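You operate a simulated robot arm through the tools that you are given. There is no shell and no other tool.

You run a simulated robot arm. Do the job below in one go: nothing can be reset, and whatever is moved stays where it is left.

JOB
Set the angle gauge to about 45, bend the pipe in the bender to match, lay it on the gauge.
Fine: red clamp on before pulling; lever back, clamp off before lifting; straight part along the fence, bend at the pin. Where these are worked on the way, their far stop is far enough and under half their travel is too little: red clamp.
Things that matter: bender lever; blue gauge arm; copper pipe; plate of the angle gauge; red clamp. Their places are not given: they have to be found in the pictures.

It is judged by the outcome, as a careful person would: the job done as asked, and still so three seconds after it is handed in. It fails if anything else is knocked over, pushed out of place, dropped, spilled or broken.

ROBOT AND FRAMES
A 6-joint arm with a two-finger gripper, fixed in place. Base frame: the origin is on the floor under the middle of its stand, x ahead of it, y to its left, z up; the work surface is at about z = 0.865. Readings come in m, degrees, newtons and seconds.
It reaches about 1.572 m from its shoulder. Its first joint turns from -166.0 to 166.0 degrees. Payload 2.45 kg.
The TCP is the grasp point between the finger pads, 0.02 m short of the fingertips. In the tool frame z runs along the fingers and y along their closing line. The gripper opens to 0.14 m; its body begins 0.168 m behind the TCP.
Orientation is told as [roll, pitch, yaw] about the base's x, y, z axes, in that order, counted from this pose: with the fingers straight down and closing along the base's y, the tool's x points along the base's -x, its y along +y and its z along -z.

CONTROLS
- The arm moves only by the tool nudge_tool. Its argument "rows" is a list that holds one entry, the list of rows, each a list of 7 numbers: the shift along the tool's x, y, z in units of 250 mm (1.0 is 250 mm), then the turn, a rotation vector about the tool's x, y, z in units of 180 degrees (1.0 is 180 degrees), then the opening in per cent of the stroke, from 0 (shut) to 100 (fully open). In form: [[[tx, ty, tz, ax, ay, az, hand], ...]]. A call has 1 to 20 rows; each row is the pose to reach, as a shift and turn from the pose commanded when the call began, along the tool's axes at that moment. A call with a number of a shift or a turn outside -1 to 1 is refused whole. A row lasts 0.2 s, in which the tool goes at most 0.05 m and 8.6 degrees; a call with a longer step from one row to the next is refused whole, and so is a gripper value outside its range. A pose out of reach is approached as far as the arm can. The call stops where the force on the tool passes 90 N (or 10 N more than at its start, if that is more) or the arm is blocked; 0.2 s more then pass. Each finger travels about 0.045 m/s and halts on what it meets, pressing with about 39 N; the grip force reading is that of the motor and also rises with nothing between the fingers. The clock runs only during rows and for 0.2 s after the last one: add rows that repeat a pose to give the fingers time. The reply holds the time, the measured pose of the TCP, the force on the tool along the base axes, the opening and the grip force, in the units named above and with some noise, with the torque about the TCP (base axes, N m) and any sound that the robot's microphone picked up.
- Cameras (640 x 400 px; columns grow to the right, rows downward): "scene" is fixed at [0.2191, 0.6518, 1.5865]; the picture's right is [-0.28, -0.96, 0.00], its down [-0.83, 0.25, -0.49] and it looks along [0.47, -0.14, -0.87] (base axes); focal length 339 px, centre (320, 200). "wrist" rides on the gripper at [0.078, 0.011, -0.209] in the tool frame; the picture's right is [-0.14, 0.99, 0.00], its down [-0.92, -0.13, -0.37] and it looks along [-0.37, -0.05, 0.93] (tool axes); focal length 280 px, centre (320, 200).
- get_image(camera): a new picture of that camera. It takes no simulated time.
- locate(camera, pixels): for up to 12 pixels [column, row] of the newest picture of that camera ("zoom" is the newest enlarged one), the place [x, y, z] in the base frame of the surface seen there, good to about 0.003 m. It takes no simulated time.
- close_up(camera, box): a new picture of the part [left, top, right, bottom] of that camera's present view, enlarged. It takes no simulated time.
- hand_in(): hands the job in; it is judged then, once.

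Open the gripper and draw the arm clear of the work before you hand the job in, unless the task says otherwise.

The tools are called after ">>>" as name(argument=value, ...) on one line, values as JSON. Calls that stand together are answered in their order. nudge_tool: Moves the arm, as the interface text tells. Its arguments: {"type":"object","properties":{"rows":{"type":"array","items":{"type":"array","items":{"type":"array","items":{"type":"number"}}}}},"required":["rows"]} The other tools are called the same way: get_image (camera) takes a picture; locate (camera, pixels) gives the place of the surface under pixels of a picture; close_up (camera, box) takes an enlarged picture of a part of a camera's view; hand_in () hands the job in.

At the start:

```text
time_s: 0.0
tool_pos: [0.5357, 0.6185, 1.1519]
ee_rot: [0.0, 0.1, 0.1]
wrist_force: [0.3, 0.1, 0.1]
wrist_torque: [0.02, 0.0, 0.0]
grip_width: 0.1402
gripper_force: 0.0
```

scene: 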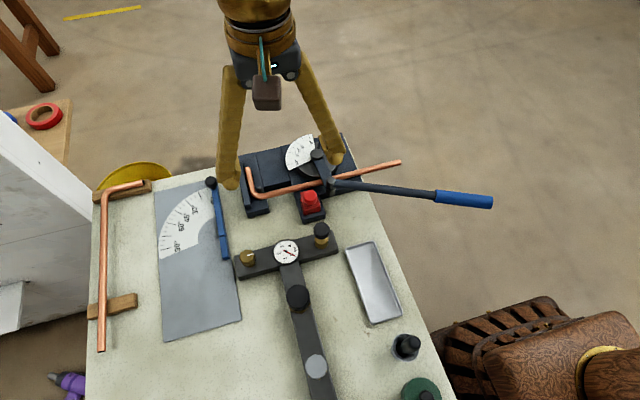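
wrist: 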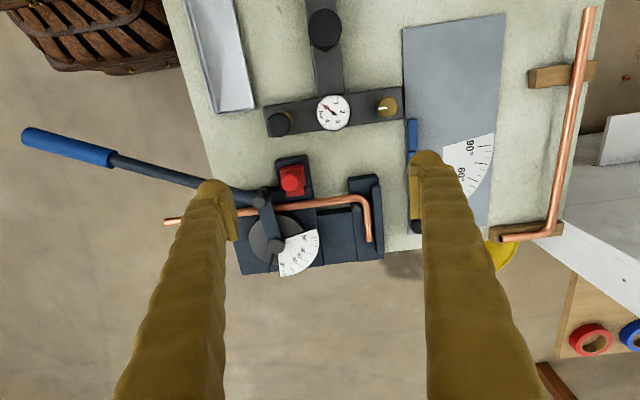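

I start by looking at the bench up close: the bender (around scene 300,175), the gauge (around 195,250) and the red clamp (310,200).

>>> close_up(camera="scene", box=[220, 120, 420, 245])

>>> close_up(camera="scene", box=[80, 160, 280, 360])

>>> close_up(camera="wrist", box=[160, 120, 400, 280])

>>> close_up(camera="wrist", box=[380, 0, 620, 260])

```text
3.20 times, centred on (320, 182) of scene
```

zoom: 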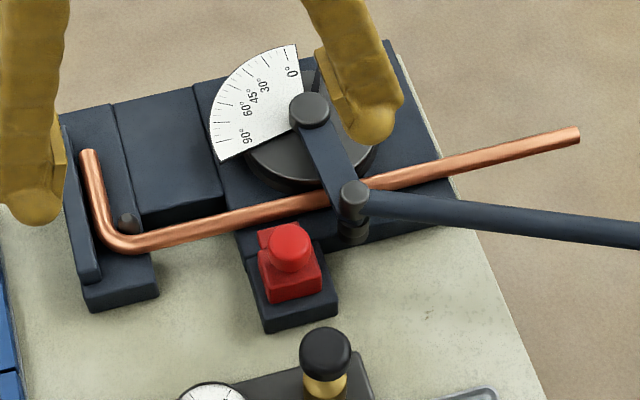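

```text
2.00 times, centred on (180, 260) of scene
```

zoom: 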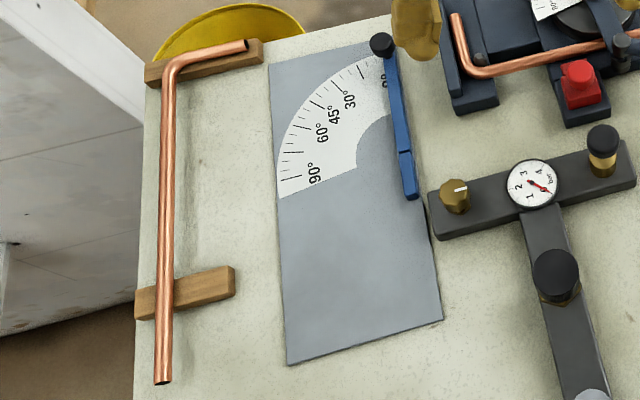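

```text
2.50 times, centred on (280, 200) of wrist
```

zoom: 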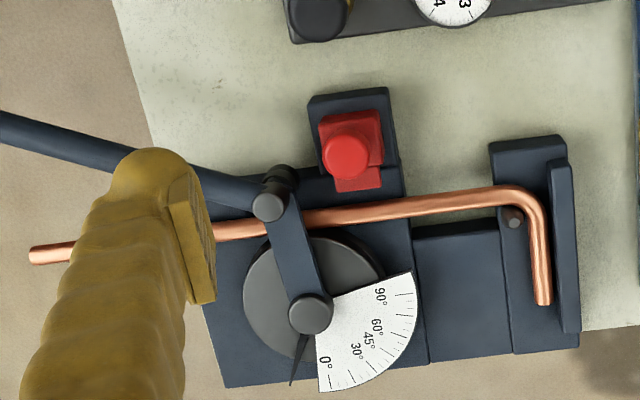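

```text
1.54 times, centred on (500, 130) of wrist
```

zoom: 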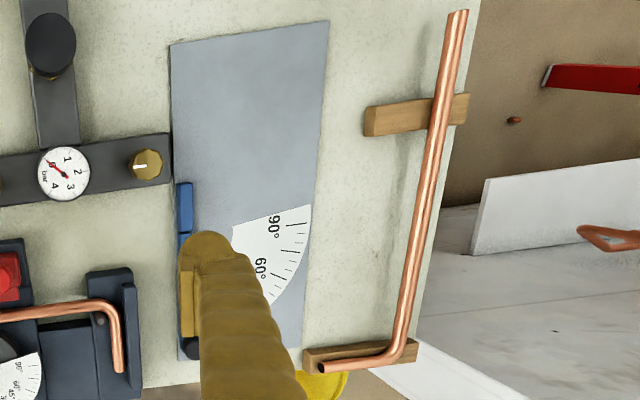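

I locate key points of the bender, gauge and pipes in the scene picture before moving anything.

>>> get_image(camera="scene")

>>> locate(camera="scene", pixels=[[248, 170], [258, 194], [400, 162], [310, 196], [318, 156], [330, 184], [436, 194], [490, 201], [211, 183], [225, 256], [165, 339], [240, 320]])

>>> locate(camera="wrist", pixels=[[167, 221], [370, 240], [365, 205], [292, 180], [276, 246], [268, 200], [112, 155], [30, 137], [411, 125], [415, 225], [404, 28], [504, 15]])

```text
taken
```

scene: 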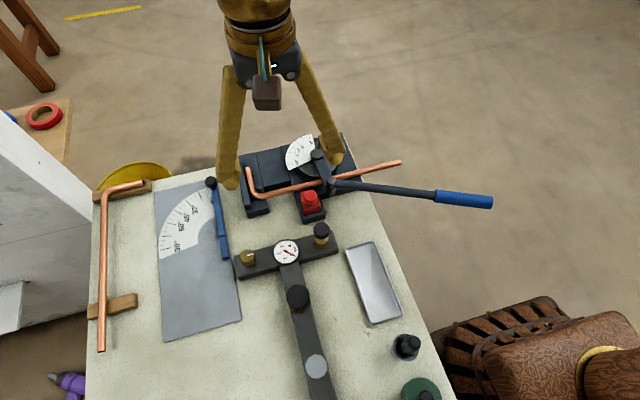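

```text
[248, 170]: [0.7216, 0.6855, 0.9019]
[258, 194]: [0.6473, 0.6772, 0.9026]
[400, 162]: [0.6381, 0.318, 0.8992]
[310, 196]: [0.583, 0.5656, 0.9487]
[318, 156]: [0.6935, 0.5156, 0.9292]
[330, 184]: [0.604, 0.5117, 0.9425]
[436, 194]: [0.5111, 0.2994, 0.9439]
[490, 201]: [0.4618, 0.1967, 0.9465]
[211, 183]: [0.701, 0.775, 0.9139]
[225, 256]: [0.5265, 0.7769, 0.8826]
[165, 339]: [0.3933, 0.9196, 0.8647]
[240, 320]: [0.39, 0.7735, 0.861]
```

```text
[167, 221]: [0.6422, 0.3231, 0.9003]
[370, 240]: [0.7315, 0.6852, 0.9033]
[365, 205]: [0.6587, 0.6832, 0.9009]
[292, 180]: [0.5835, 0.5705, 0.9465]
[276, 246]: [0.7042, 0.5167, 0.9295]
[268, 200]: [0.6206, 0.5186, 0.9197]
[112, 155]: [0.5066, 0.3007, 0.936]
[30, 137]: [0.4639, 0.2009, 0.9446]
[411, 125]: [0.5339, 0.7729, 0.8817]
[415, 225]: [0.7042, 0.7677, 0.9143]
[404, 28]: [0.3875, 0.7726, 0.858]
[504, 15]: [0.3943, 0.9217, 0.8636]
```

The bender pivot is near (0.697,0.518), the pipe lies along y at x≈0.64, and the gauge plate spans x 0.39–0.73, y 0.77–0.92. I move the tool up and over toward the gauge to see it unobstructed.

>>> nudge_tool(rows=[[[-0.09, 0.14, -0.04, 0, 0, 0, 100], [-0.18, 0.28, -0.08, 0, 0, 0, 100], [-0.27, 0.42, -0.12, 0, 0, 0, 100], [-0.36, 0.57, -0.16, 0, 0, 0, 100], [-0.44, 0.72, -0.2, 0, 0, 0, 100], [-0.44, 0.72, -0.2, 0, 0, 0, 100]]])

>>> get_image(camera="scene")

>>> get_image(camera="wrist")

```text
time_s: 1.4
tool_pos: [0.6459, 0.7972, 1.2031]
ee_rot: [0.0, 0.0, 0.1]
wrist_force: [-0.3, 0.0, -0.7]
wrist_torque: [-0.02, -0.03, 0.03]
grip_width: 0.1398
gripper_force: 0.1
```

```text
taken
```

scene: 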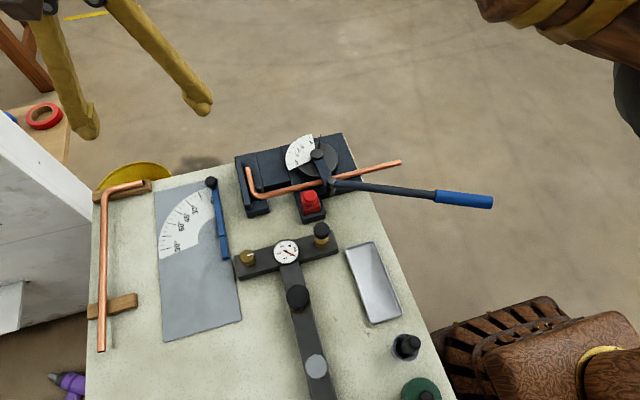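

```text
taken
```

wrist: 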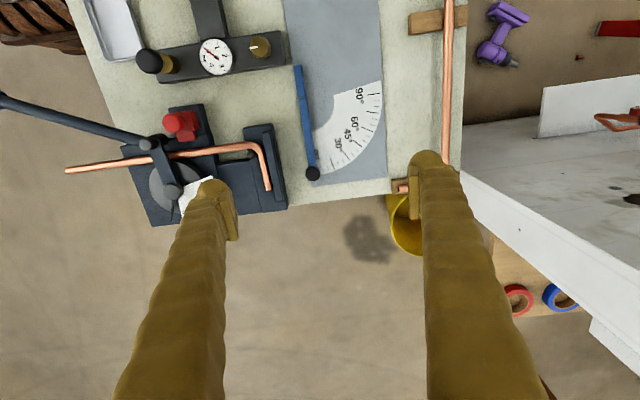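

Now both the gauge and the bender are unobstructed; I take enlarged views of each to read the parts.

>>> close_up(camera="wrist", box=[270, 40, 410, 200])

>>> close_up(camera="wrist", box=[60, 80, 300, 230])

>>> close_up(camera="scene", box=[150, 165, 250, 275])

>>> close_up(camera="scene", box=[225, 125, 365, 235])

```text
2.50 times, centred on (340, 120) of wrist
```

zoom: 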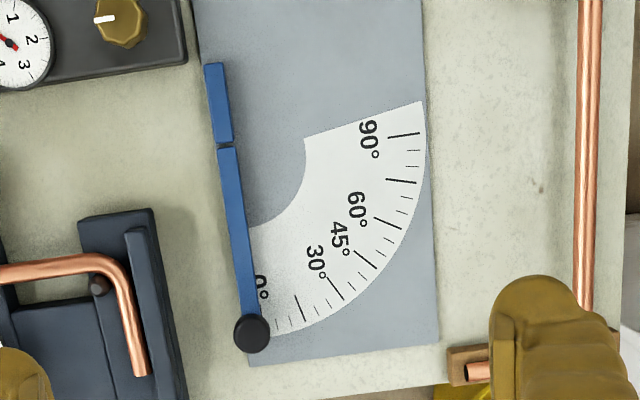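

```text
2.67 times, centred on (180, 155) of wrist
```

zoom: 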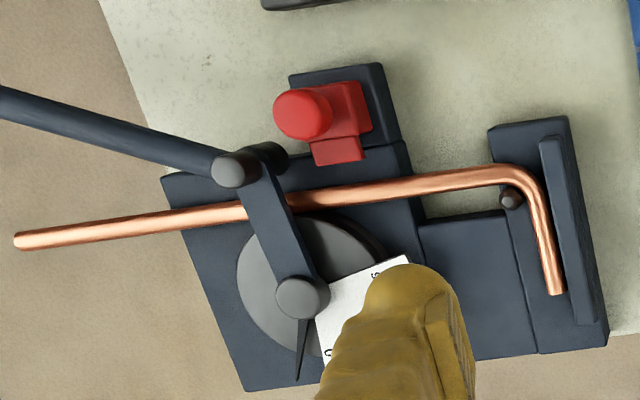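

```text
3.64 times, centred on (200, 220) of scene
```

zoom: 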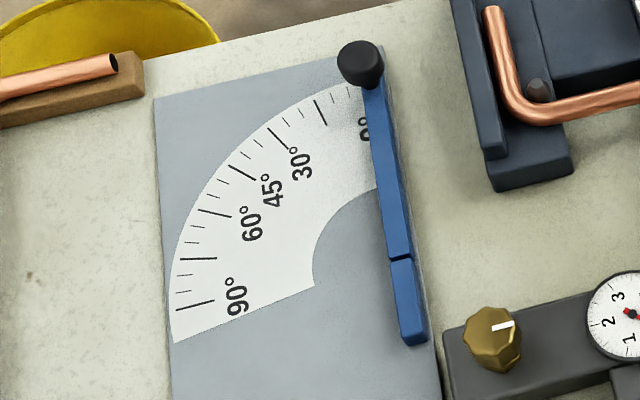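

```text
3.64 times, centred on (295, 180) of scene
```

zoom: 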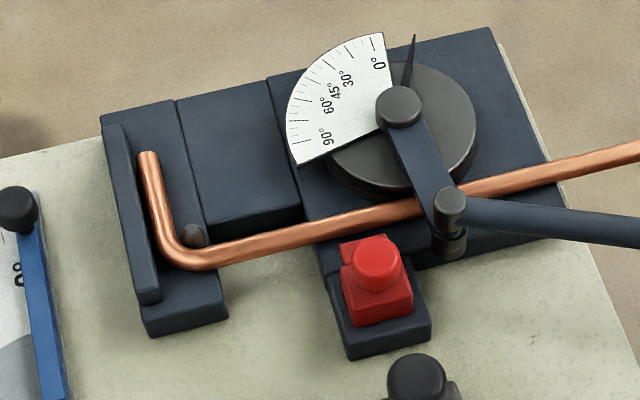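

The gauge's long ticks are every 15°, with the arm at 0° and a short fixed blue fence below the seam. I zoom again on the gauge and locate ticks, arm ends and fence ends to compute the pivot.

>>> close_up(camera="wrist", box=[290, 55, 390, 190])

>>> locate(camera="wrist", pixels=[[298, 68], [304, 95], [310, 168], [381, 94], [381, 112], [366, 142], [354, 154], [375, 128], [340, 163], [313, 174]])

```text
2.96 times, centred on (340, 122) of wrist
```

zoom: 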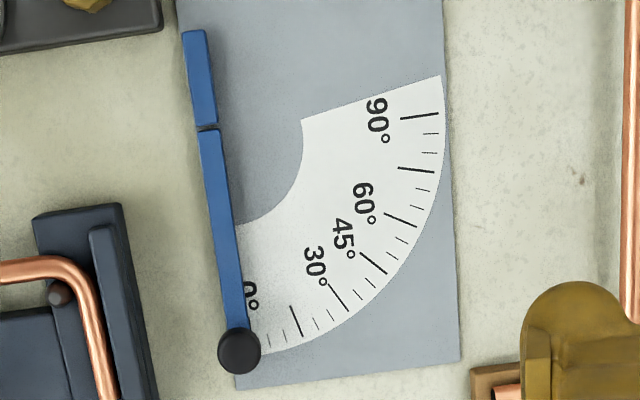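

```text
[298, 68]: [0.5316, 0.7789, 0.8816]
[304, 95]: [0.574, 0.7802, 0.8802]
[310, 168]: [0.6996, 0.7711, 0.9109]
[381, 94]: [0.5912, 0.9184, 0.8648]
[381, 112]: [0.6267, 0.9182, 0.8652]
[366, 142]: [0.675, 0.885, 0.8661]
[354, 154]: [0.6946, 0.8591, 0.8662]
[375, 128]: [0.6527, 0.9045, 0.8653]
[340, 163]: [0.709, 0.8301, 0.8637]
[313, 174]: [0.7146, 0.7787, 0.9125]
```

>>> locate(camera="zoom", pixels=[[401, 118], [438, 114], [398, 168], [434, 172], [385, 213], [416, 227], [360, 252], [386, 273], [329, 283], [348, 310], [291, 306], [301, 336]])

>>> locate(camera="zoom", pixels=[[184, 33], [206, 32], [193, 121], [217, 121], [199, 134], [220, 132], [222, 325], [248, 325], [238, 350], [232, 200], [208, 200]])

```text
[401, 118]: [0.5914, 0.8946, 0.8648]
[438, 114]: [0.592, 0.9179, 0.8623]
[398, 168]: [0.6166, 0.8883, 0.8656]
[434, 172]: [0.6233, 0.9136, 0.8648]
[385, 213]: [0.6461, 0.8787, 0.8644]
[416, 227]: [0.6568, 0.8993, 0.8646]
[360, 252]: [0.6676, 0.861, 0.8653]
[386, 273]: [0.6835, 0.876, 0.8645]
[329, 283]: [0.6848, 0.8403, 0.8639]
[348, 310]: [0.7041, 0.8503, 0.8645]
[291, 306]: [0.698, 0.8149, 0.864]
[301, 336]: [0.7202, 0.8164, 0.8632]
```

```text
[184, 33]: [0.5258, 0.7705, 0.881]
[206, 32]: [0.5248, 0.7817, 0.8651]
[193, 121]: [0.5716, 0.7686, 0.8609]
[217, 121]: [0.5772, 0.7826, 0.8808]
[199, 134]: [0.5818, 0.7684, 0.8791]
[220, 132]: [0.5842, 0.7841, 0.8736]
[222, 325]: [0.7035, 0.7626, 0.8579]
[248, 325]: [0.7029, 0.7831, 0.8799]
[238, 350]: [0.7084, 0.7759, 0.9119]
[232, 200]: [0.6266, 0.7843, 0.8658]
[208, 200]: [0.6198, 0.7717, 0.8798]
```

Fitting the ticks, the gauge pivot is ≈(0.590, 0.7825) with 0° along +x and 90° along +y; the arm's +y edge runs through it, knob at (0.706,0.775). Now I move over the bender for a closer look at the clamp and lever.

>>> nudge_tool(rows=[[[-0.042, -0.14, 0.03, 0, 0, 0, 100], [-0.085, -0.28, 0.1, 0, 0, 0, 100], [-0.127, -0.42, 0.18, 0, 0, 0, 100], [-0.17, -0.56, 0.26, 0, 0, 0, 100], [-0.21, -0.7, 0.34, 0, 0, 0, 100], [-0.25, -0.84, 0.42, 0, 0, 0, 100], [-0.296, -0.98, 0.48, 0, 0, 0, 100], [-0.296, -0.98, 0.48, 0, 0, 0, 100]]])

>>> get_image(camera="wrist")

```text
time_s: 3.2
tool_pos: [0.7198, 0.5549, 1.0821]
ee_rot: [0.0, 0.0, 0.1]
wrist_force: [0.7, 0.2, 0.0]
wrist_torque: [-0.01, 0.02, 0.05]
grip_width: 0.1398
gripper_force: 0.0
```

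```text
taken
```

wrist: 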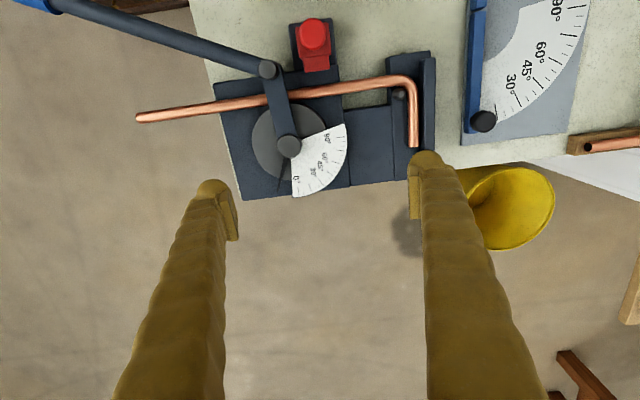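

>>> close_up(camera="wrist", box=[210, 10, 370, 110])

>>> close_up(camera="wrist", box=[210, 50, 450, 210])

>>> close_up(camera="scene", box=[285, 140, 365, 230])

```text
4.00 times, centred on (290, 60) of wrist
```

zoom: 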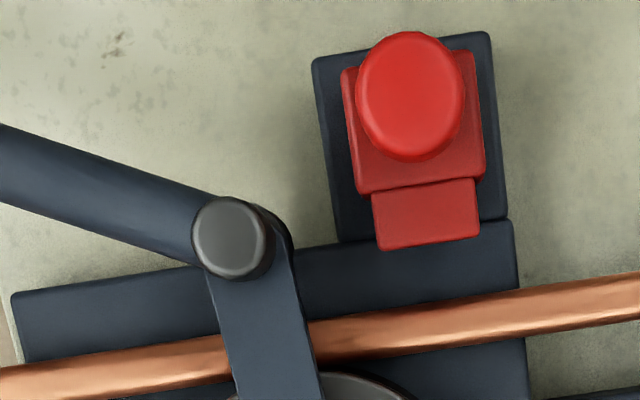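

```text
2.50 times, centred on (330, 130) of wrist
```

zoom: 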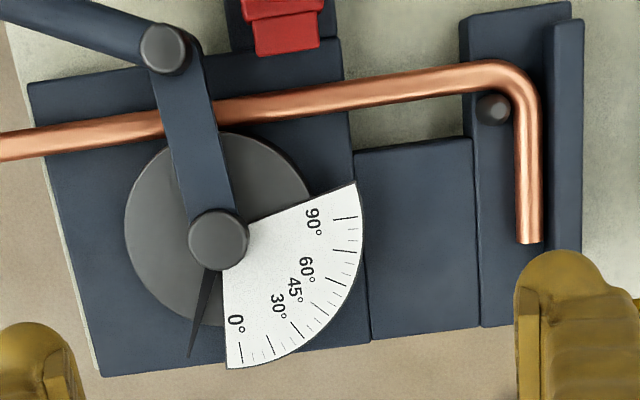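

```text
4.44 times, centred on (325, 185) of scene
```

zoom: 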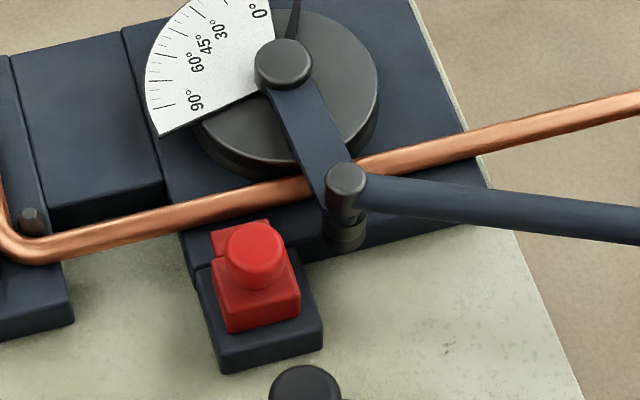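

The clamp is a red slide whose jaw faces the pipe (+x), and the lever arm crosses above the pipe. I locate heights and edges: jaw edge, knob, pipe, arm, disc, ridge and post.

>>> locate(camera="wrist", pixels=[[267, 68], [277, 100], [289, 146], [262, 140], [250, 103], [320, 90], [398, 80], [416, 140], [431, 110], [398, 96], [370, 130], [260, 185]])

>>> locate(camera="scene", pixels=[[310, 196], [302, 190], [311, 206], [308, 221], [295, 198], [321, 215], [331, 172], [331, 184], [330, 194], [284, 192], [350, 174], [308, 176]])

>>> close_up(camera="wrist", box=[280, 10, 350, 80])

```text
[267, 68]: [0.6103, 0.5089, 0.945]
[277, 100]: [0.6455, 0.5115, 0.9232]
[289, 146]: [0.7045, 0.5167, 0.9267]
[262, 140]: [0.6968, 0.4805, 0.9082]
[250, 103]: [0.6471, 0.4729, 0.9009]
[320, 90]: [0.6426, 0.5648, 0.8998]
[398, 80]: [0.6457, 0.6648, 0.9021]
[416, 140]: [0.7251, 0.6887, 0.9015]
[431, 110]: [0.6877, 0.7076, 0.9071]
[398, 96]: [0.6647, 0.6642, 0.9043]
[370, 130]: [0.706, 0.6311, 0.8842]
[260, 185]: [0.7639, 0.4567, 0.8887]
```

```text
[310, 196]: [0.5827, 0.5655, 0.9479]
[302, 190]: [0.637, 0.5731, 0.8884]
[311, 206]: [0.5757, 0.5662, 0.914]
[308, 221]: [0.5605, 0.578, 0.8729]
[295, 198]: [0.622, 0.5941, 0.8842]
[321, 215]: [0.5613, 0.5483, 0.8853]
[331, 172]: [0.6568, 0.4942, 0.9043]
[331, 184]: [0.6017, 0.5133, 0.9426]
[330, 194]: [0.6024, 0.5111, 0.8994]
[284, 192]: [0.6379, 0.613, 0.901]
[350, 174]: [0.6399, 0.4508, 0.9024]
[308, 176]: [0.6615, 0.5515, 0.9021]
```

```text
5.71 times, centred on (315, 45) of wrist
```

zoom: 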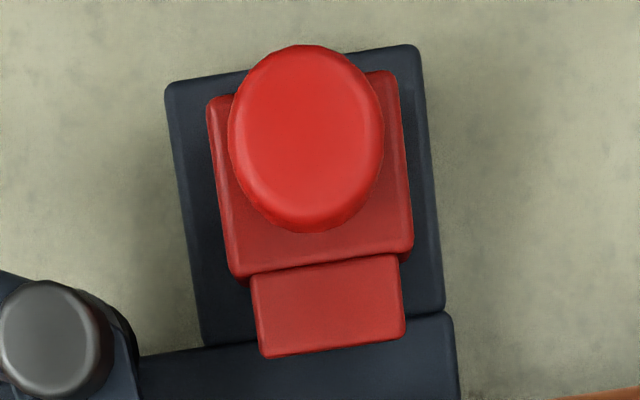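

>>> close_up(camera="wrist", box=[240, 120, 360, 210])

>>> locate(camera="wrist", pixels=[[279, 189], [286, 160], [298, 191], [309, 189], [322, 182], [329, 176], [338, 158], [341, 138], [345, 125], [289, 142]])

```text
4.44 times, centred on (300, 165) of wrist
```

zoom: 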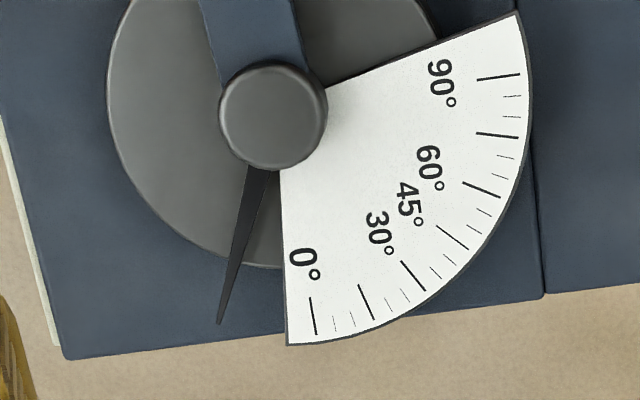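

```text
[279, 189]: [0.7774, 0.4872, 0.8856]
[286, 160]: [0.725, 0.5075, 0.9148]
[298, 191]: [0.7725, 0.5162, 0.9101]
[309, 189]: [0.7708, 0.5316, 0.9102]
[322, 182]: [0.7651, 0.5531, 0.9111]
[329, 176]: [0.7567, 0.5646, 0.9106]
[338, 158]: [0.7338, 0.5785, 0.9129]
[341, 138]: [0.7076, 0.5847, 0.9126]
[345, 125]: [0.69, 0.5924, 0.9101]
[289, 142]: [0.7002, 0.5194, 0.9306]
```

The bender's pointer sits about 20° before its 0 mark, and the pipe top is z≈0.90 under the lever arm. First job: the gauge arm — I move above its knob at (0.706,0.775), narrowing the fingers to about 45 mm.

>>> nudge_tool(rows=[[[0.01, 0.15, 0, 0, 0, 0, 32], [0.02, 0.3, 0, 0, 0, 0, 32], [0.03, 0.45, 0, 0, 0, 0, 32], [0.04, 0.6, 0, 0, 0, 0, 32], [0.05, 0.75, 0, 0, 0, 0, 32], [0.055, 0.88, 0, 0, 0, 0, 32], [0.055, 0.88, 0.1, 0, 0, 0, 32], [0.055, 0.88, 0.1, 0, 0, 0, 32]]])

>>> get_image(camera="wrist")

>>> get_image(camera="scene")

```text
time_s: 5.0
tool_pos: [0.7045, 0.774, 1.0579]
ee_rot: [0.0, 0.1, 0.1]
wrist_force: [0.0, 0.1, 0.5]
wrist_torque: [0.02, 0.02, -0.01]
grip_width: 0.0448
gripper_force: 0.1
```

```text
taken
```

wrist: 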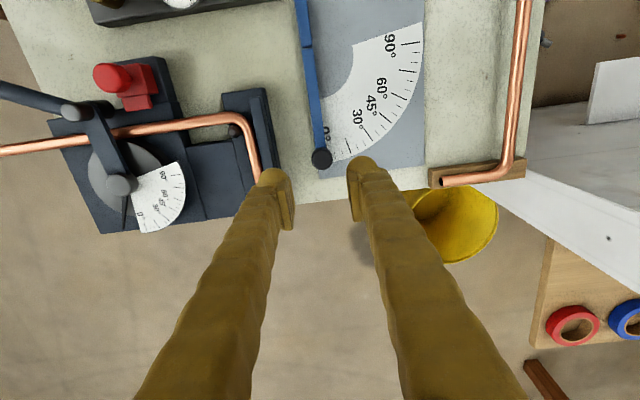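

```text
taken
```

scene: 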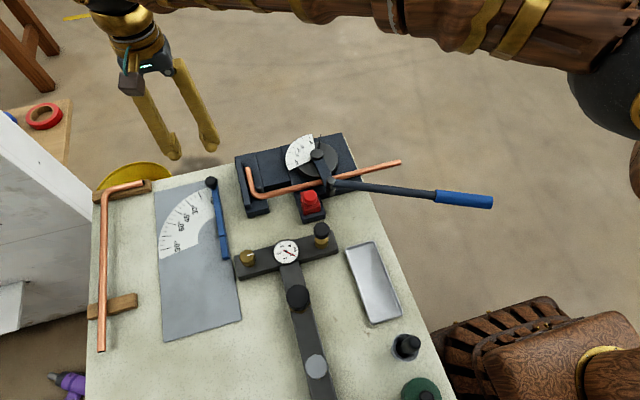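

The fingers straddle the knob line (knob at wrist px 321,158). I check where the bender's right edge (px 268,130) is relative to the left finger before descending.

>>> locate(camera="wrist", pixels=[[265, 92], [271, 130], [275, 160], [262, 110], [321, 158], [321, 152], [312, 158], [330, 158], [321, 168]])

>>> close_up(camera="wrist", box=[220, 80, 400, 240])

```text
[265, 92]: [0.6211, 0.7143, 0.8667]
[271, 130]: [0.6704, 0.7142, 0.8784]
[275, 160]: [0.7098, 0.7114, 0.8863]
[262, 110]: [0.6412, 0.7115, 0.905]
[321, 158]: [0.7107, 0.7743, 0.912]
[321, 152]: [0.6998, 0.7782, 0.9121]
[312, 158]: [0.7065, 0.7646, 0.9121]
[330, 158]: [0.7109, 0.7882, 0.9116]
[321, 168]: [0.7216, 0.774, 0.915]
```

```text
2.50 times, centred on (310, 160) of wrist
```

zoom: 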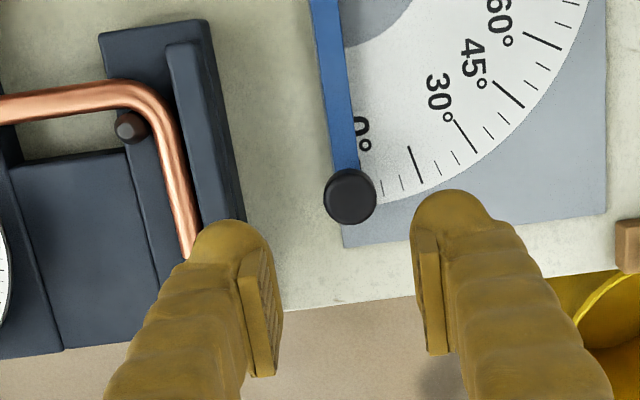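

The knob centre is at (0.710,0.775) and the bender edge at y=0.714, so a 40 mm opening clears it. I descend around the knob to z≈0.905, then close.

>>> nudge_tool(rows=[[[-0.02, 0.006, 0.12, 0, 0, 0, 29], [-0.02, 0.006, 0.24, 0, 0, 0, 29], [-0.02, 0.006, 0.36, 0, 0, 0, 29], [-0.02, 0.006, 0.46, 0, 0, 0, 29], [-0.02, 0.006, 0.54, 0, 0, 0, 29], [-0.02, 0.006, 0.61, 0, 0, 0, 29], [-0.02, 0.006, 0.61, 0, 0, 0, 29]]])

>>> get_image(camera="wrist")

>>> close_up(camera="scene", box=[150, 120, 270, 220])

```text
time_s: 6.6
tool_pos: [0.7108, 0.775, 0.9058]
ee_rot: [0.0, 0.0, 0.0]
wrist_force: [-1.0, 0.4, -0.4]
wrist_torque: [0.0, 0.01, 0.04]
grip_width: 0.0406
gripper_force: 0.0
```

```text
taken
```

wrist: 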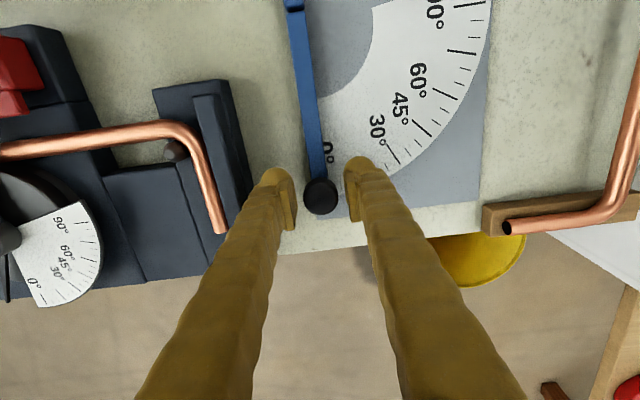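

```text
4.00 times, centred on (210, 170) of scene
```

zoom: 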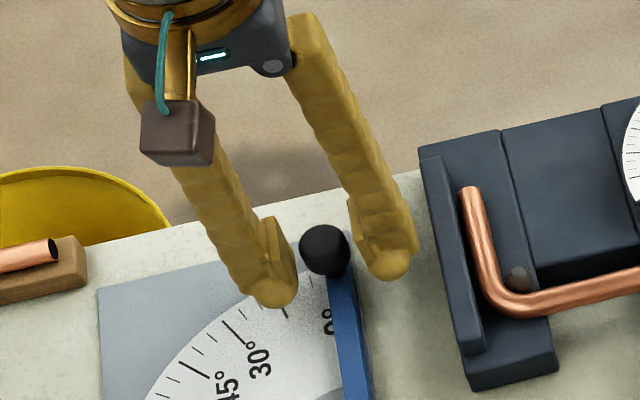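

The fingers straddle the knob cleanly. I close on it.

>>> nudge_tool(rows=[[[0, 0, 0, 0, 0, 0, 10], [0, 0, 0, 0, 0, 0, 10], [0, 0, 0, 0, 0, 0, 10]]])

>>> get_image(camera="wrist")

```text
time_s: 7.4
tool_pos: [0.7112, 0.7742, 0.9054]
ee_rot: [0.1, 0.0, 0.0]
wrist_force: [0.6, 5.9, -0.7]
wrist_torque: [0.05, 0.04, -0.05]
grip_width: 0.0254
gripper_force: 42.7
```

```text
taken
```

wrist: 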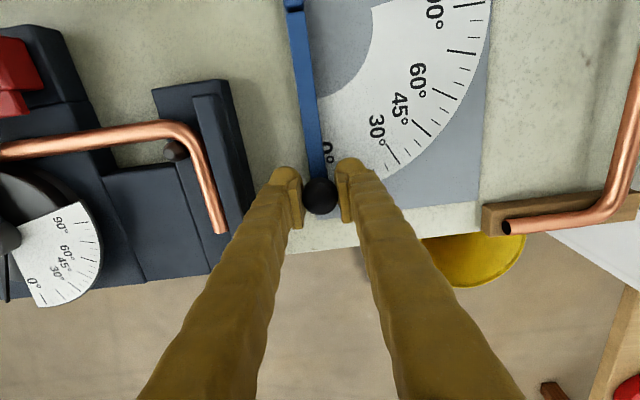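

The knob is held (25 mm, 43 N). I swing the arm 45° CCW about the pivot (0.588,0.784), turning the tool along with it.

>>> nudge_tool(rows=[[[-0.0014, 0.043, 0, 0, 0, -0.02778, 10], [0.0009, 0.086, 0, 0, 0, -0.05556, 10], [0.0069, 0.1286, 0, 0, 0, -0.08333, 10], [0.0167, 0.1706, 0, 0, 0, -0.11111, 10], [0.03, 0.2115, 0, 0, 0, -0.13889, 10], [0.0469, 0.2511, 0, 0, 0, -0.16667, 10], [0.0672, 0.2891, 0, 0, 0, -0.19444, 10], [0.0907, 0.3251, 0, 0, 0, -0.22222, 10], [0.1172, 0.359, 0, 0, 0, -0.25, 10], [0.1172, 0.359, 0, 0, 0, -0.25, 10]]])

>>> get_image(camera="wrist")

>>> close_up(camera="scene", box=[140, 160, 260, 280])

```text
time_s: 9.6
tool_pos: [0.6787, 0.8642, 0.9023]
ee_rot: [0.0, 0.3, 45.1]
wrist_force: [-34.5, -31.0, -47.5]
wrist_torque: [-0.1, 0.45, -0.09]
grip_width: 0.0241
gripper_force: 45.4
```

```text
taken
```

wrist: 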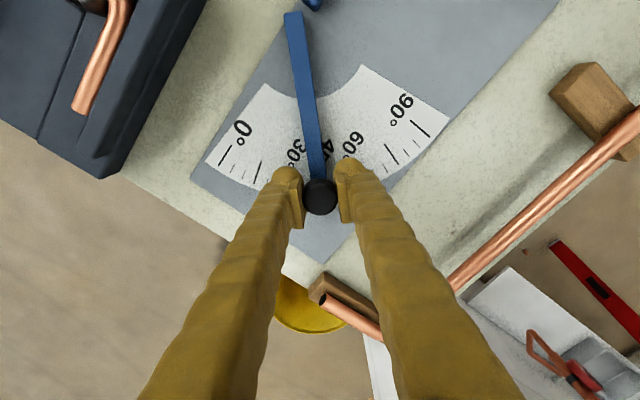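

```text
3.33 times, centred on (200, 220) of scene
```

zoom: 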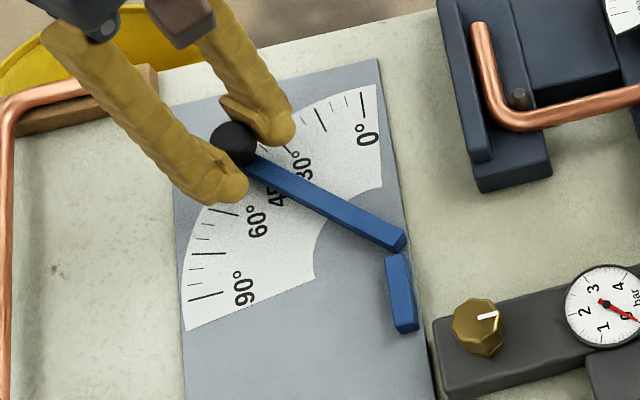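

The arm is now over about 45 but the tool feels ~46 N pulling toward the pivot, so my arc radius is slightly too large. I measure the arm's edges before correcting.

>>> locate(camera="wrist", pixels=[[285, 16], [301, 12], [293, 60], [310, 58], [303, 110], [320, 110], [308, 160], [326, 155], [320, 197], [312, 2]])

>>> close_up(camera="wrist", box=[220, 0, 420, 220])

```text
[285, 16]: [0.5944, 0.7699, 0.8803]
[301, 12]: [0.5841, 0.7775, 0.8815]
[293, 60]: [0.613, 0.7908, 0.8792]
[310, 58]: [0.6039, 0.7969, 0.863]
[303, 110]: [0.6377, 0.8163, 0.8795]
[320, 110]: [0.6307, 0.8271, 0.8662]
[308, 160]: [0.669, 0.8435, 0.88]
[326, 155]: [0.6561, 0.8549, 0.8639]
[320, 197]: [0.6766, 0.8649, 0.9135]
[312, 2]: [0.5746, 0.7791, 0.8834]
```

```text
1.82 times, centred on (320, 110) of wrist
```

zoom: 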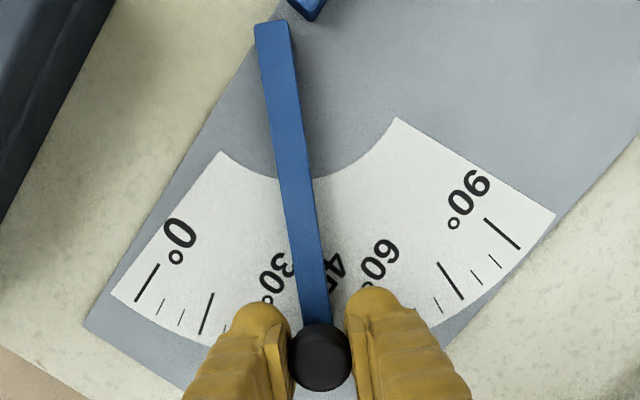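

The arm's right edge runs ≈45° in base axes. I ease the tool 3 mm inward (tool +x) to relieve the radial pull.

>>> nudge_tool(rows=[[[0.006, 0, 0, 0, 0, 0, 10], [0.012, 0, 0, 0, 0, 0, 10], [0.012, 0, 0, 0, 0, 0, 10]]])

```text
time_s: 10.4
tool_pos: [0.6804, 0.8626, 0.9039]
ee_rot: [-0.1, -0.1, 45.0]
wrist_force: [18.5, 25.2, -70.9]
wrist_torque: [0.16, -0.51, -0.73]
grip_width: 0.0239
gripper_force: 45.1
```

Radial load is now slightly the other way and the vertical pull comes from the knob's shape, so I simply open the fingers to release it.

>>> nudge_tool(rows=[[[0.006, 0, 0, 0, 0, 0, 29], [0.006, 0, 0, 0, 0, 0, 29], [0.006, 0, 0, 0, 0, 0, 29]]])

>>> close_up(camera="wrist", box=[220, 0, 420, 220])

```text
time_s: 11.2
tool_pos: [0.6775, 0.8607, 0.9059]
ee_rot: [0.0, 0.1, 45.0]
wrist_force: [-0.2, -0.5, 0.0]
wrist_torque: [-0.01, 0.04, 0.02]
grip_width: 0.0407
gripper_force: 0.1
```

```text
1.82 times, centred on (320, 110) of wrist
```

zoom: 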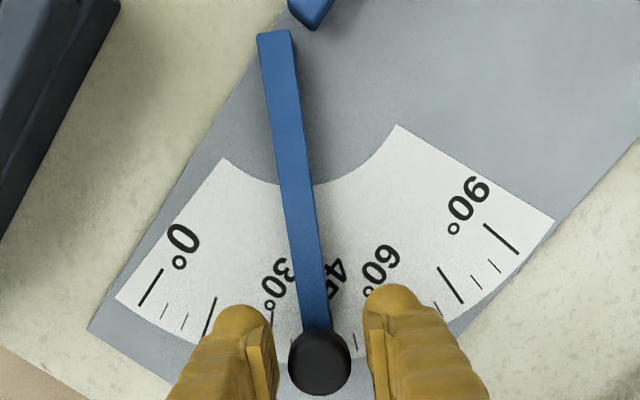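

Released with zero force. I rise straight up and look at the gauge reading from above.

>>> nudge_tool(rows=[[[0, 0, -0.1, 0, 0, 0, 29], [0, 0, -0.28, 0, 0, 0, 29], [0, 0, -0.46, 0, 0, 0, 29], [0, 0, -0.64, 0, 0, 0, 29], [0, 0, -0.8, 0, 0, 0, 29], [0, 0, -0.8, 0, 0, 0, 29]]])

>>> get_image(camera="wrist")

>>> close_up(camera="wrist", box=[240, 40, 400, 200])

>>> close_up(camera="scene", box=[150, 170, 250, 270])

```text
time_s: 12.6
tool_pos: [0.6772, 0.8614, 1.106]
ee_rot: [0.1, -0.1, 45.1]
wrist_force: [0.2, -0.2, -0.1]
wrist_torque: [-0.01, 0.03, 0.02]
grip_width: 0.0409
gripper_force: 0.1
```

```text
taken
```

wrist: 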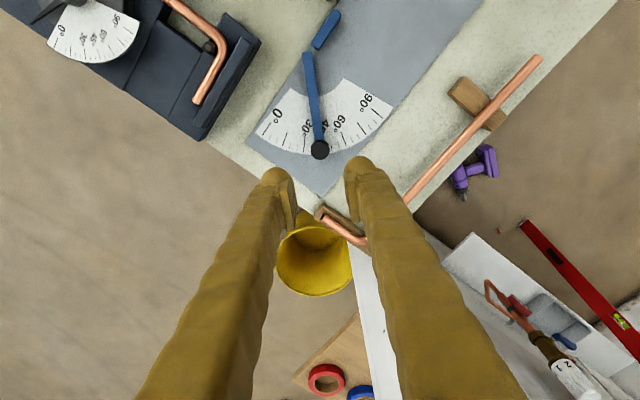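

```text
2.50 times, centred on (320, 120) of wrist
```

zoom: 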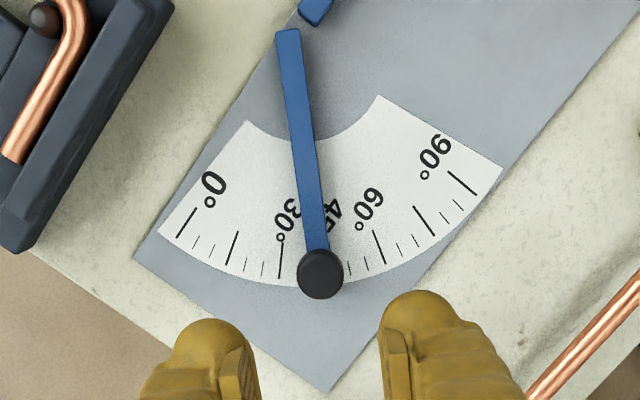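

```text
4.00 times, centred on (200, 220) of scene
```

zoom: 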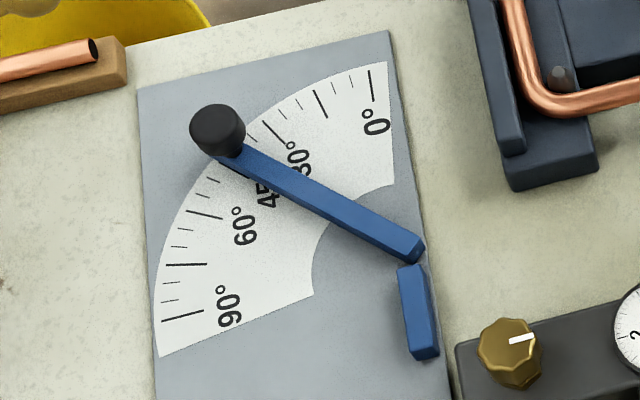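

>>> locate(camera="zoom", pixels=[[245, 148], [290, 171], [340, 197], [422, 240], [235, 160], [290, 188], [340, 214], [408, 250], [371, 72], [373, 98], [165, 319], [202, 311]])

>>> close_up(camera="wrist", box=[270, 40, 370, 165])

```text
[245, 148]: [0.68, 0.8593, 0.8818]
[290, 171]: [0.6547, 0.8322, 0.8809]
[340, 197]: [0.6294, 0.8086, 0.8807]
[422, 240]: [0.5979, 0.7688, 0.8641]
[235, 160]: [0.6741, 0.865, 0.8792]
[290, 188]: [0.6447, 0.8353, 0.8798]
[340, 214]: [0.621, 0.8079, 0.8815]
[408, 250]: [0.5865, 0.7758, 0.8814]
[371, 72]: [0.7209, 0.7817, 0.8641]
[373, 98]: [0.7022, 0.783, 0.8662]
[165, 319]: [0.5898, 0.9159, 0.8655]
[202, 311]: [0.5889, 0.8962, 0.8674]
```

```text
3.20 times, centred on (320, 102) of wrist
```

zoom: 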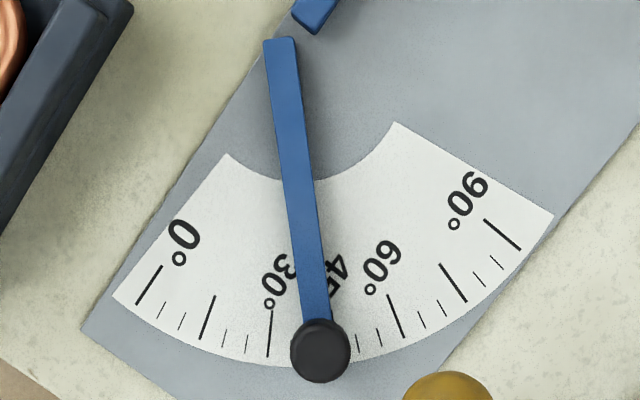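

The arm edges measure 45.1–45.5° in base axes, so the gauge is set. Next is the clamp; I check clearances around it, especially the valve knob near scene px (321,231).

>>> get_image(camera="scene")

>>> locate(camera="scene", pixels=[[321, 228], [321, 223], [330, 234], [321, 241], [338, 248], [310, 196], [311, 203], [303, 200], [318, 197], [248, 256], [236, 276], [285, 250]])

>>> close_up(camera="scene", box=[270, 170, 370, 270])

```text
taken
```

scene: 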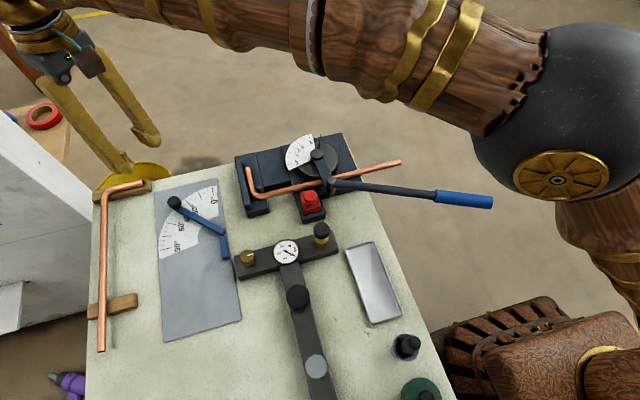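

```text
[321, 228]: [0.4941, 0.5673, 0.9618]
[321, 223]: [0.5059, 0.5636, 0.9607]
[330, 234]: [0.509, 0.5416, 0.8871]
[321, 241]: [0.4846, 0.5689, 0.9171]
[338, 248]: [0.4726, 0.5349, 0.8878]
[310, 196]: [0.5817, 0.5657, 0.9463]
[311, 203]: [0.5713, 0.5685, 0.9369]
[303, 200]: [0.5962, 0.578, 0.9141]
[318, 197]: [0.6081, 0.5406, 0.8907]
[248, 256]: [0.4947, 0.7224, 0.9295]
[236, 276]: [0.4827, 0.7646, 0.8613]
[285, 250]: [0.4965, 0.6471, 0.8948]
```

```text
4.00 times, centred on (320, 220) of scene
```

zoom: 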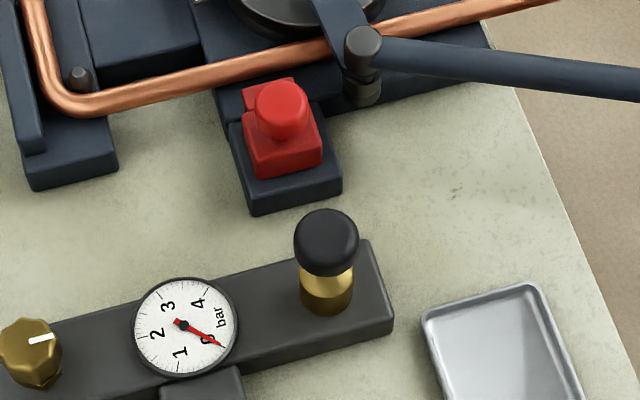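

The valve knob reaches only x≈0.51, leaving about 2 cm. I travel toward the clamp while turning the tool to yaw 90° so the fingers close along x.

>>> nudge_tool(rows=[[[0.118, -0.061, 0, 0, 0, -0.0417, 32], [0.236, -0.123, 0, 0, 0, -0.0833, 32], [0.354, -0.184, 0, 0, 0, -0.125, 32], [0.471, -0.245, 0, 0, 0, -0.1667, 32], [0.589, -0.307, 0, 0, 0, -0.2083, 32], [0.707, -0.368, 0, 0, 0, -0.25, 32], [0.707, -0.368, 0, 0, 0, -0.25, 32]]])

```text
time_s: 14.2
tool_pos: [0.6187, 0.6711, 1.105]
ee_rot: [0.0, -0.1, 90.0]
wrist_force: [0.5, -0.3, -0.3]
wrist_torque: [-0.03, 0.02, 0.03]
grip_width: 0.0448
gripper_force: 0.0
```

>>> nudge_tool(rows=[[[0.14, 0.05, 0, 0, 0, 0, 32], [0.28, 0.1, 0.08, 0, 0, 0, 32], [0.416, 0.143, 0.2, 0, 0, 0, 32], [0.416, 0.143, 0.34, 0, 0, 0, 32], [0.416, 0.143, 0.42, 0, 0, 0, 32], [0.416, 0.143, 0.42, 0, 0, 0, 32]]])

>>> get_image(camera="wrist")

>>> get_image(camera="scene")

```text
time_s: 15.6
tool_pos: [0.5821, 0.5668, 0.9997]
ee_rot: [0.0, 0.0, 89.9]
wrist_force: [0.3, 0.8, 1.2]
wrist_torque: [0.03, -0.01, 0.01]
grip_width: 0.0449
gripper_force: 0.1
```

```text
taken
```

wrist: 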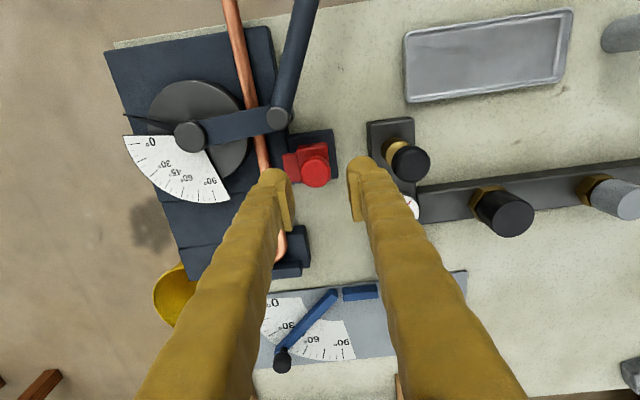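

```text
taken
```

scene: 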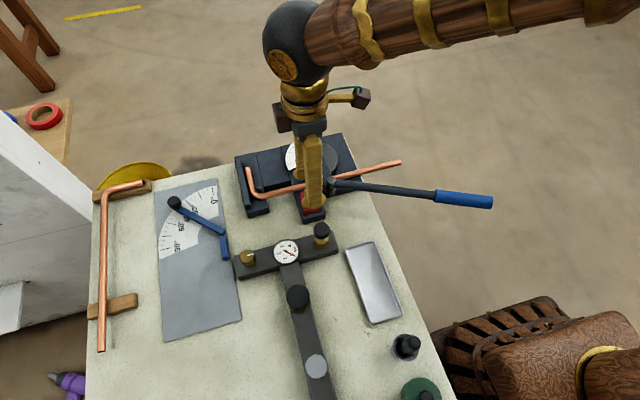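

>>> locate(camera="wrist", pixels=[[315, 165], [305, 165], [326, 165], [315, 150], [315, 180], [288, 165], [262, 155], [278, 118]])

>>> close_up(camera="wrist", box=[230, 90, 410, 240])

```text
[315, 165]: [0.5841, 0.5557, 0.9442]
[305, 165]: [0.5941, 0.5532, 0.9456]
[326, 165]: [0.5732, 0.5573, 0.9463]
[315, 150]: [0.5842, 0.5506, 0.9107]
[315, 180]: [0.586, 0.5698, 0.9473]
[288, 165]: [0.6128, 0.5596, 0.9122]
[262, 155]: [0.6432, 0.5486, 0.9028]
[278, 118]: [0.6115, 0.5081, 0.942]
```

```text
2.67 times, centred on (320, 165) of wrist
```

zoom: 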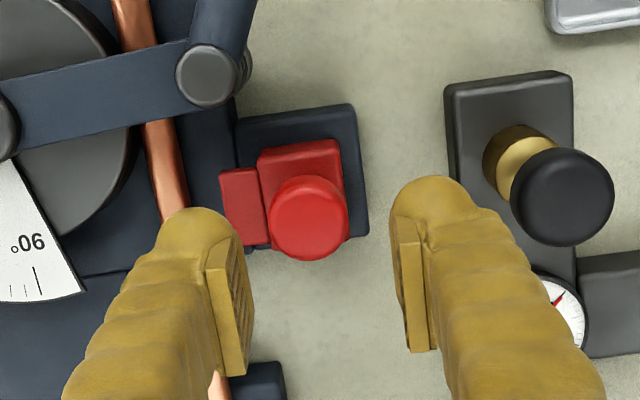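

The knob centre is (0.584,0.563), top z 0.947, and the jaw edge is at x≈0.617, about 18 mm short of the pipe. I descend to z≈0.94 and close on the knob.

>>> nudge_tool(rows=[[[0.016, -0.008, 0.06, 0, 0, 0, 32], [0.016, -0.008, 0.12, 0, 0, 0, 32], [0.016, -0.008, 0.18, 0, 0, 0, 32], [0.016, -0.008, 0.24, 0, 0, 0, 32], [0.016, -0.008, 0.24, 0, 0, 0, 32], [0.016, -0.008, 0.24, 0, 0, 0, 12], [0.016, -0.008, 0.24, 0, 0, 0, 12], [0.016, -0.008, 0.24, 0, 0, 0, 12]]])

>>> get_image(camera="wrist")

```text
time_s: 17.4
tool_pos: [0.5869, 0.563, 0.9402]
ee_rot: [-0.1, 0.0, 90.0]
wrist_force: [31.7, -0.3, -7.2]
wrist_torque: [0.01, -0.18, -0.07]
grip_width: 0.0284
gripper_force: 38.8
```

```text
taken
```

wrist: 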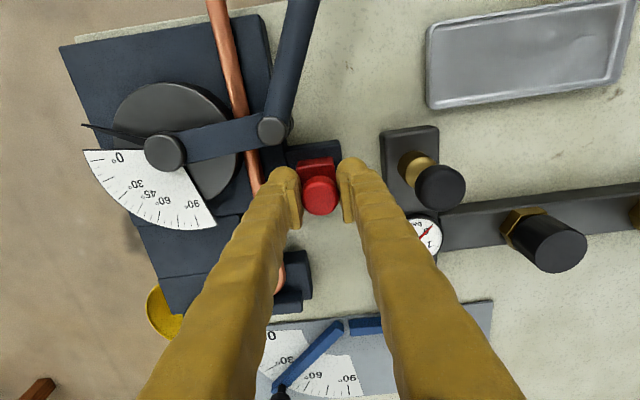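

Gripped at 28 mm. I now push the clamp toward the pipe (+x, tool −y) in small steps, watching the force.

>>> nudge_tool(rows=[[[0, -0.015, 0, 0, 0, 0, 12], [0, -0.03, 0, 0, 0, 0, 12], [0, -0.045, 0, 0, 0, 0, 12], [0, -0.06, 0, 0, 0, 0, 12], [0, -0.07, 0, 0, 0, 0, 12], [0, -0.07, 0, 0, 0, 0, 12]]])

>>> get_image(camera="wrist")

```text
time_s: 18.8
tool_pos: [0.6007, 0.5622, 0.9393]
ee_rot: [0.1, 0.0, 90.0]
wrist_force: [-0.7, -6.9, 9.1]
wrist_torque: [-0.13, 0.01, -0.02]
grip_width: 0.0282
gripper_force: 45.1
```

```text
taken
```

wrist: 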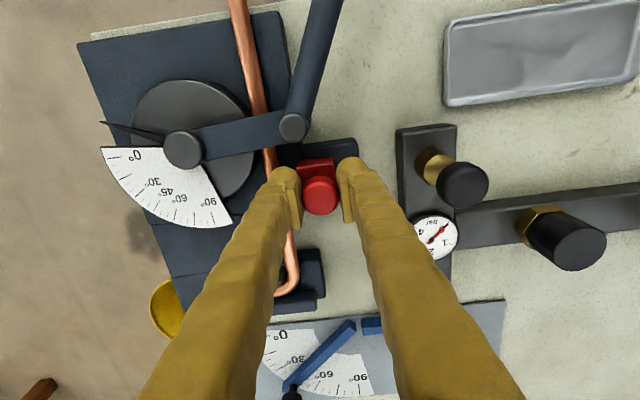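

The slide moved ~14 mm with little force. I continue toward its far stop.

>>> nudge_tool(rows=[[[0, -0.012, 0, 0, 0, 0, 12], [0, -0.024, 0, 0, 0, 0, 12], [0, -0.036, 0, 0, 0, 0, 12], [0, -0.036, 0, 0, 0, 0, 12]]])

>>> close_up(camera="wrist", box=[220, 100, 400, 250])

```text
time_s: 19.8
tool_pos: [0.6102, 0.5628, 0.9406]
ee_rot: [0.0, -0.1, 90.0]
wrist_force: [-0.7, -5.4, 6.9]
wrist_torque: [-0.02, 0.03, -0.02]
grip_width: 0.0281
gripper_force: 45.5
```

```text
2.67 times, centred on (310, 175) of wrist
```

zoom: 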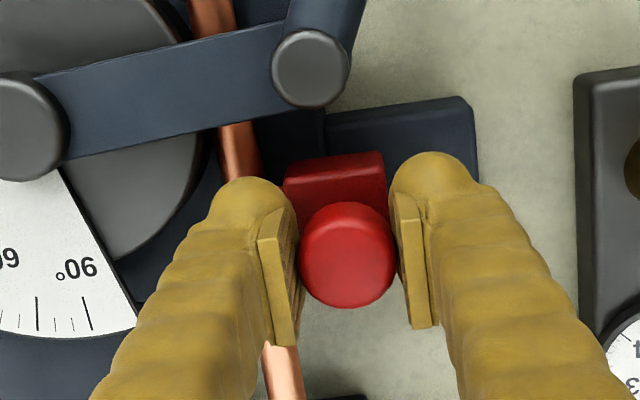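

Still free at 23 mm of travel; I keep pushing gently until a stop is felt.

>>> nudge_tool(rows=[[[0, -0.01, 0, 0, 0, 0, 12], [0, -0.02, 0, 0, 0, 0, 12], [0, -0.03, 0, 0, 0, 0, 12], [0, -0.04, 0, 0, 0, 0, 12], [0, -0.04, 0, 0, 0, 0, 12]]])

>>> get_image(camera="wrist")

>>> close_up(camera="scene", box=[220, 125, 380, 245])

```text
time_s: 21.0
tool_pos: [0.6163, 0.5618, 0.9398]
ee_rot: [0.2, 0.1, 90.0]
wrist_force: [-86.3, 1.5, 13.8]
wrist_torque: [0.1, 0.86, 0.08]
grip_width: 0.0283
gripper_force: 45.1
```

```text
taken
```

wrist: 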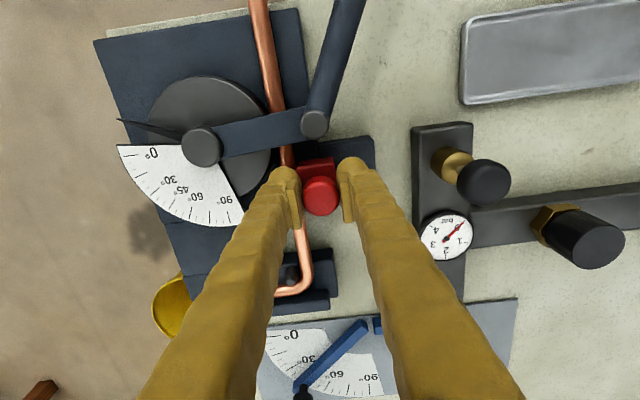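

```text
3.33 times, centred on (300, 185) of scene
```

zoom: 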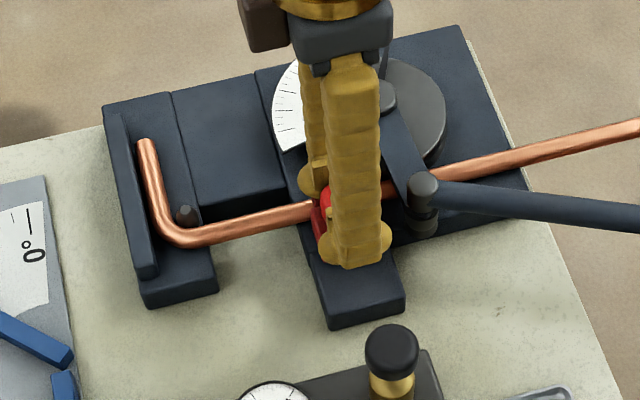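

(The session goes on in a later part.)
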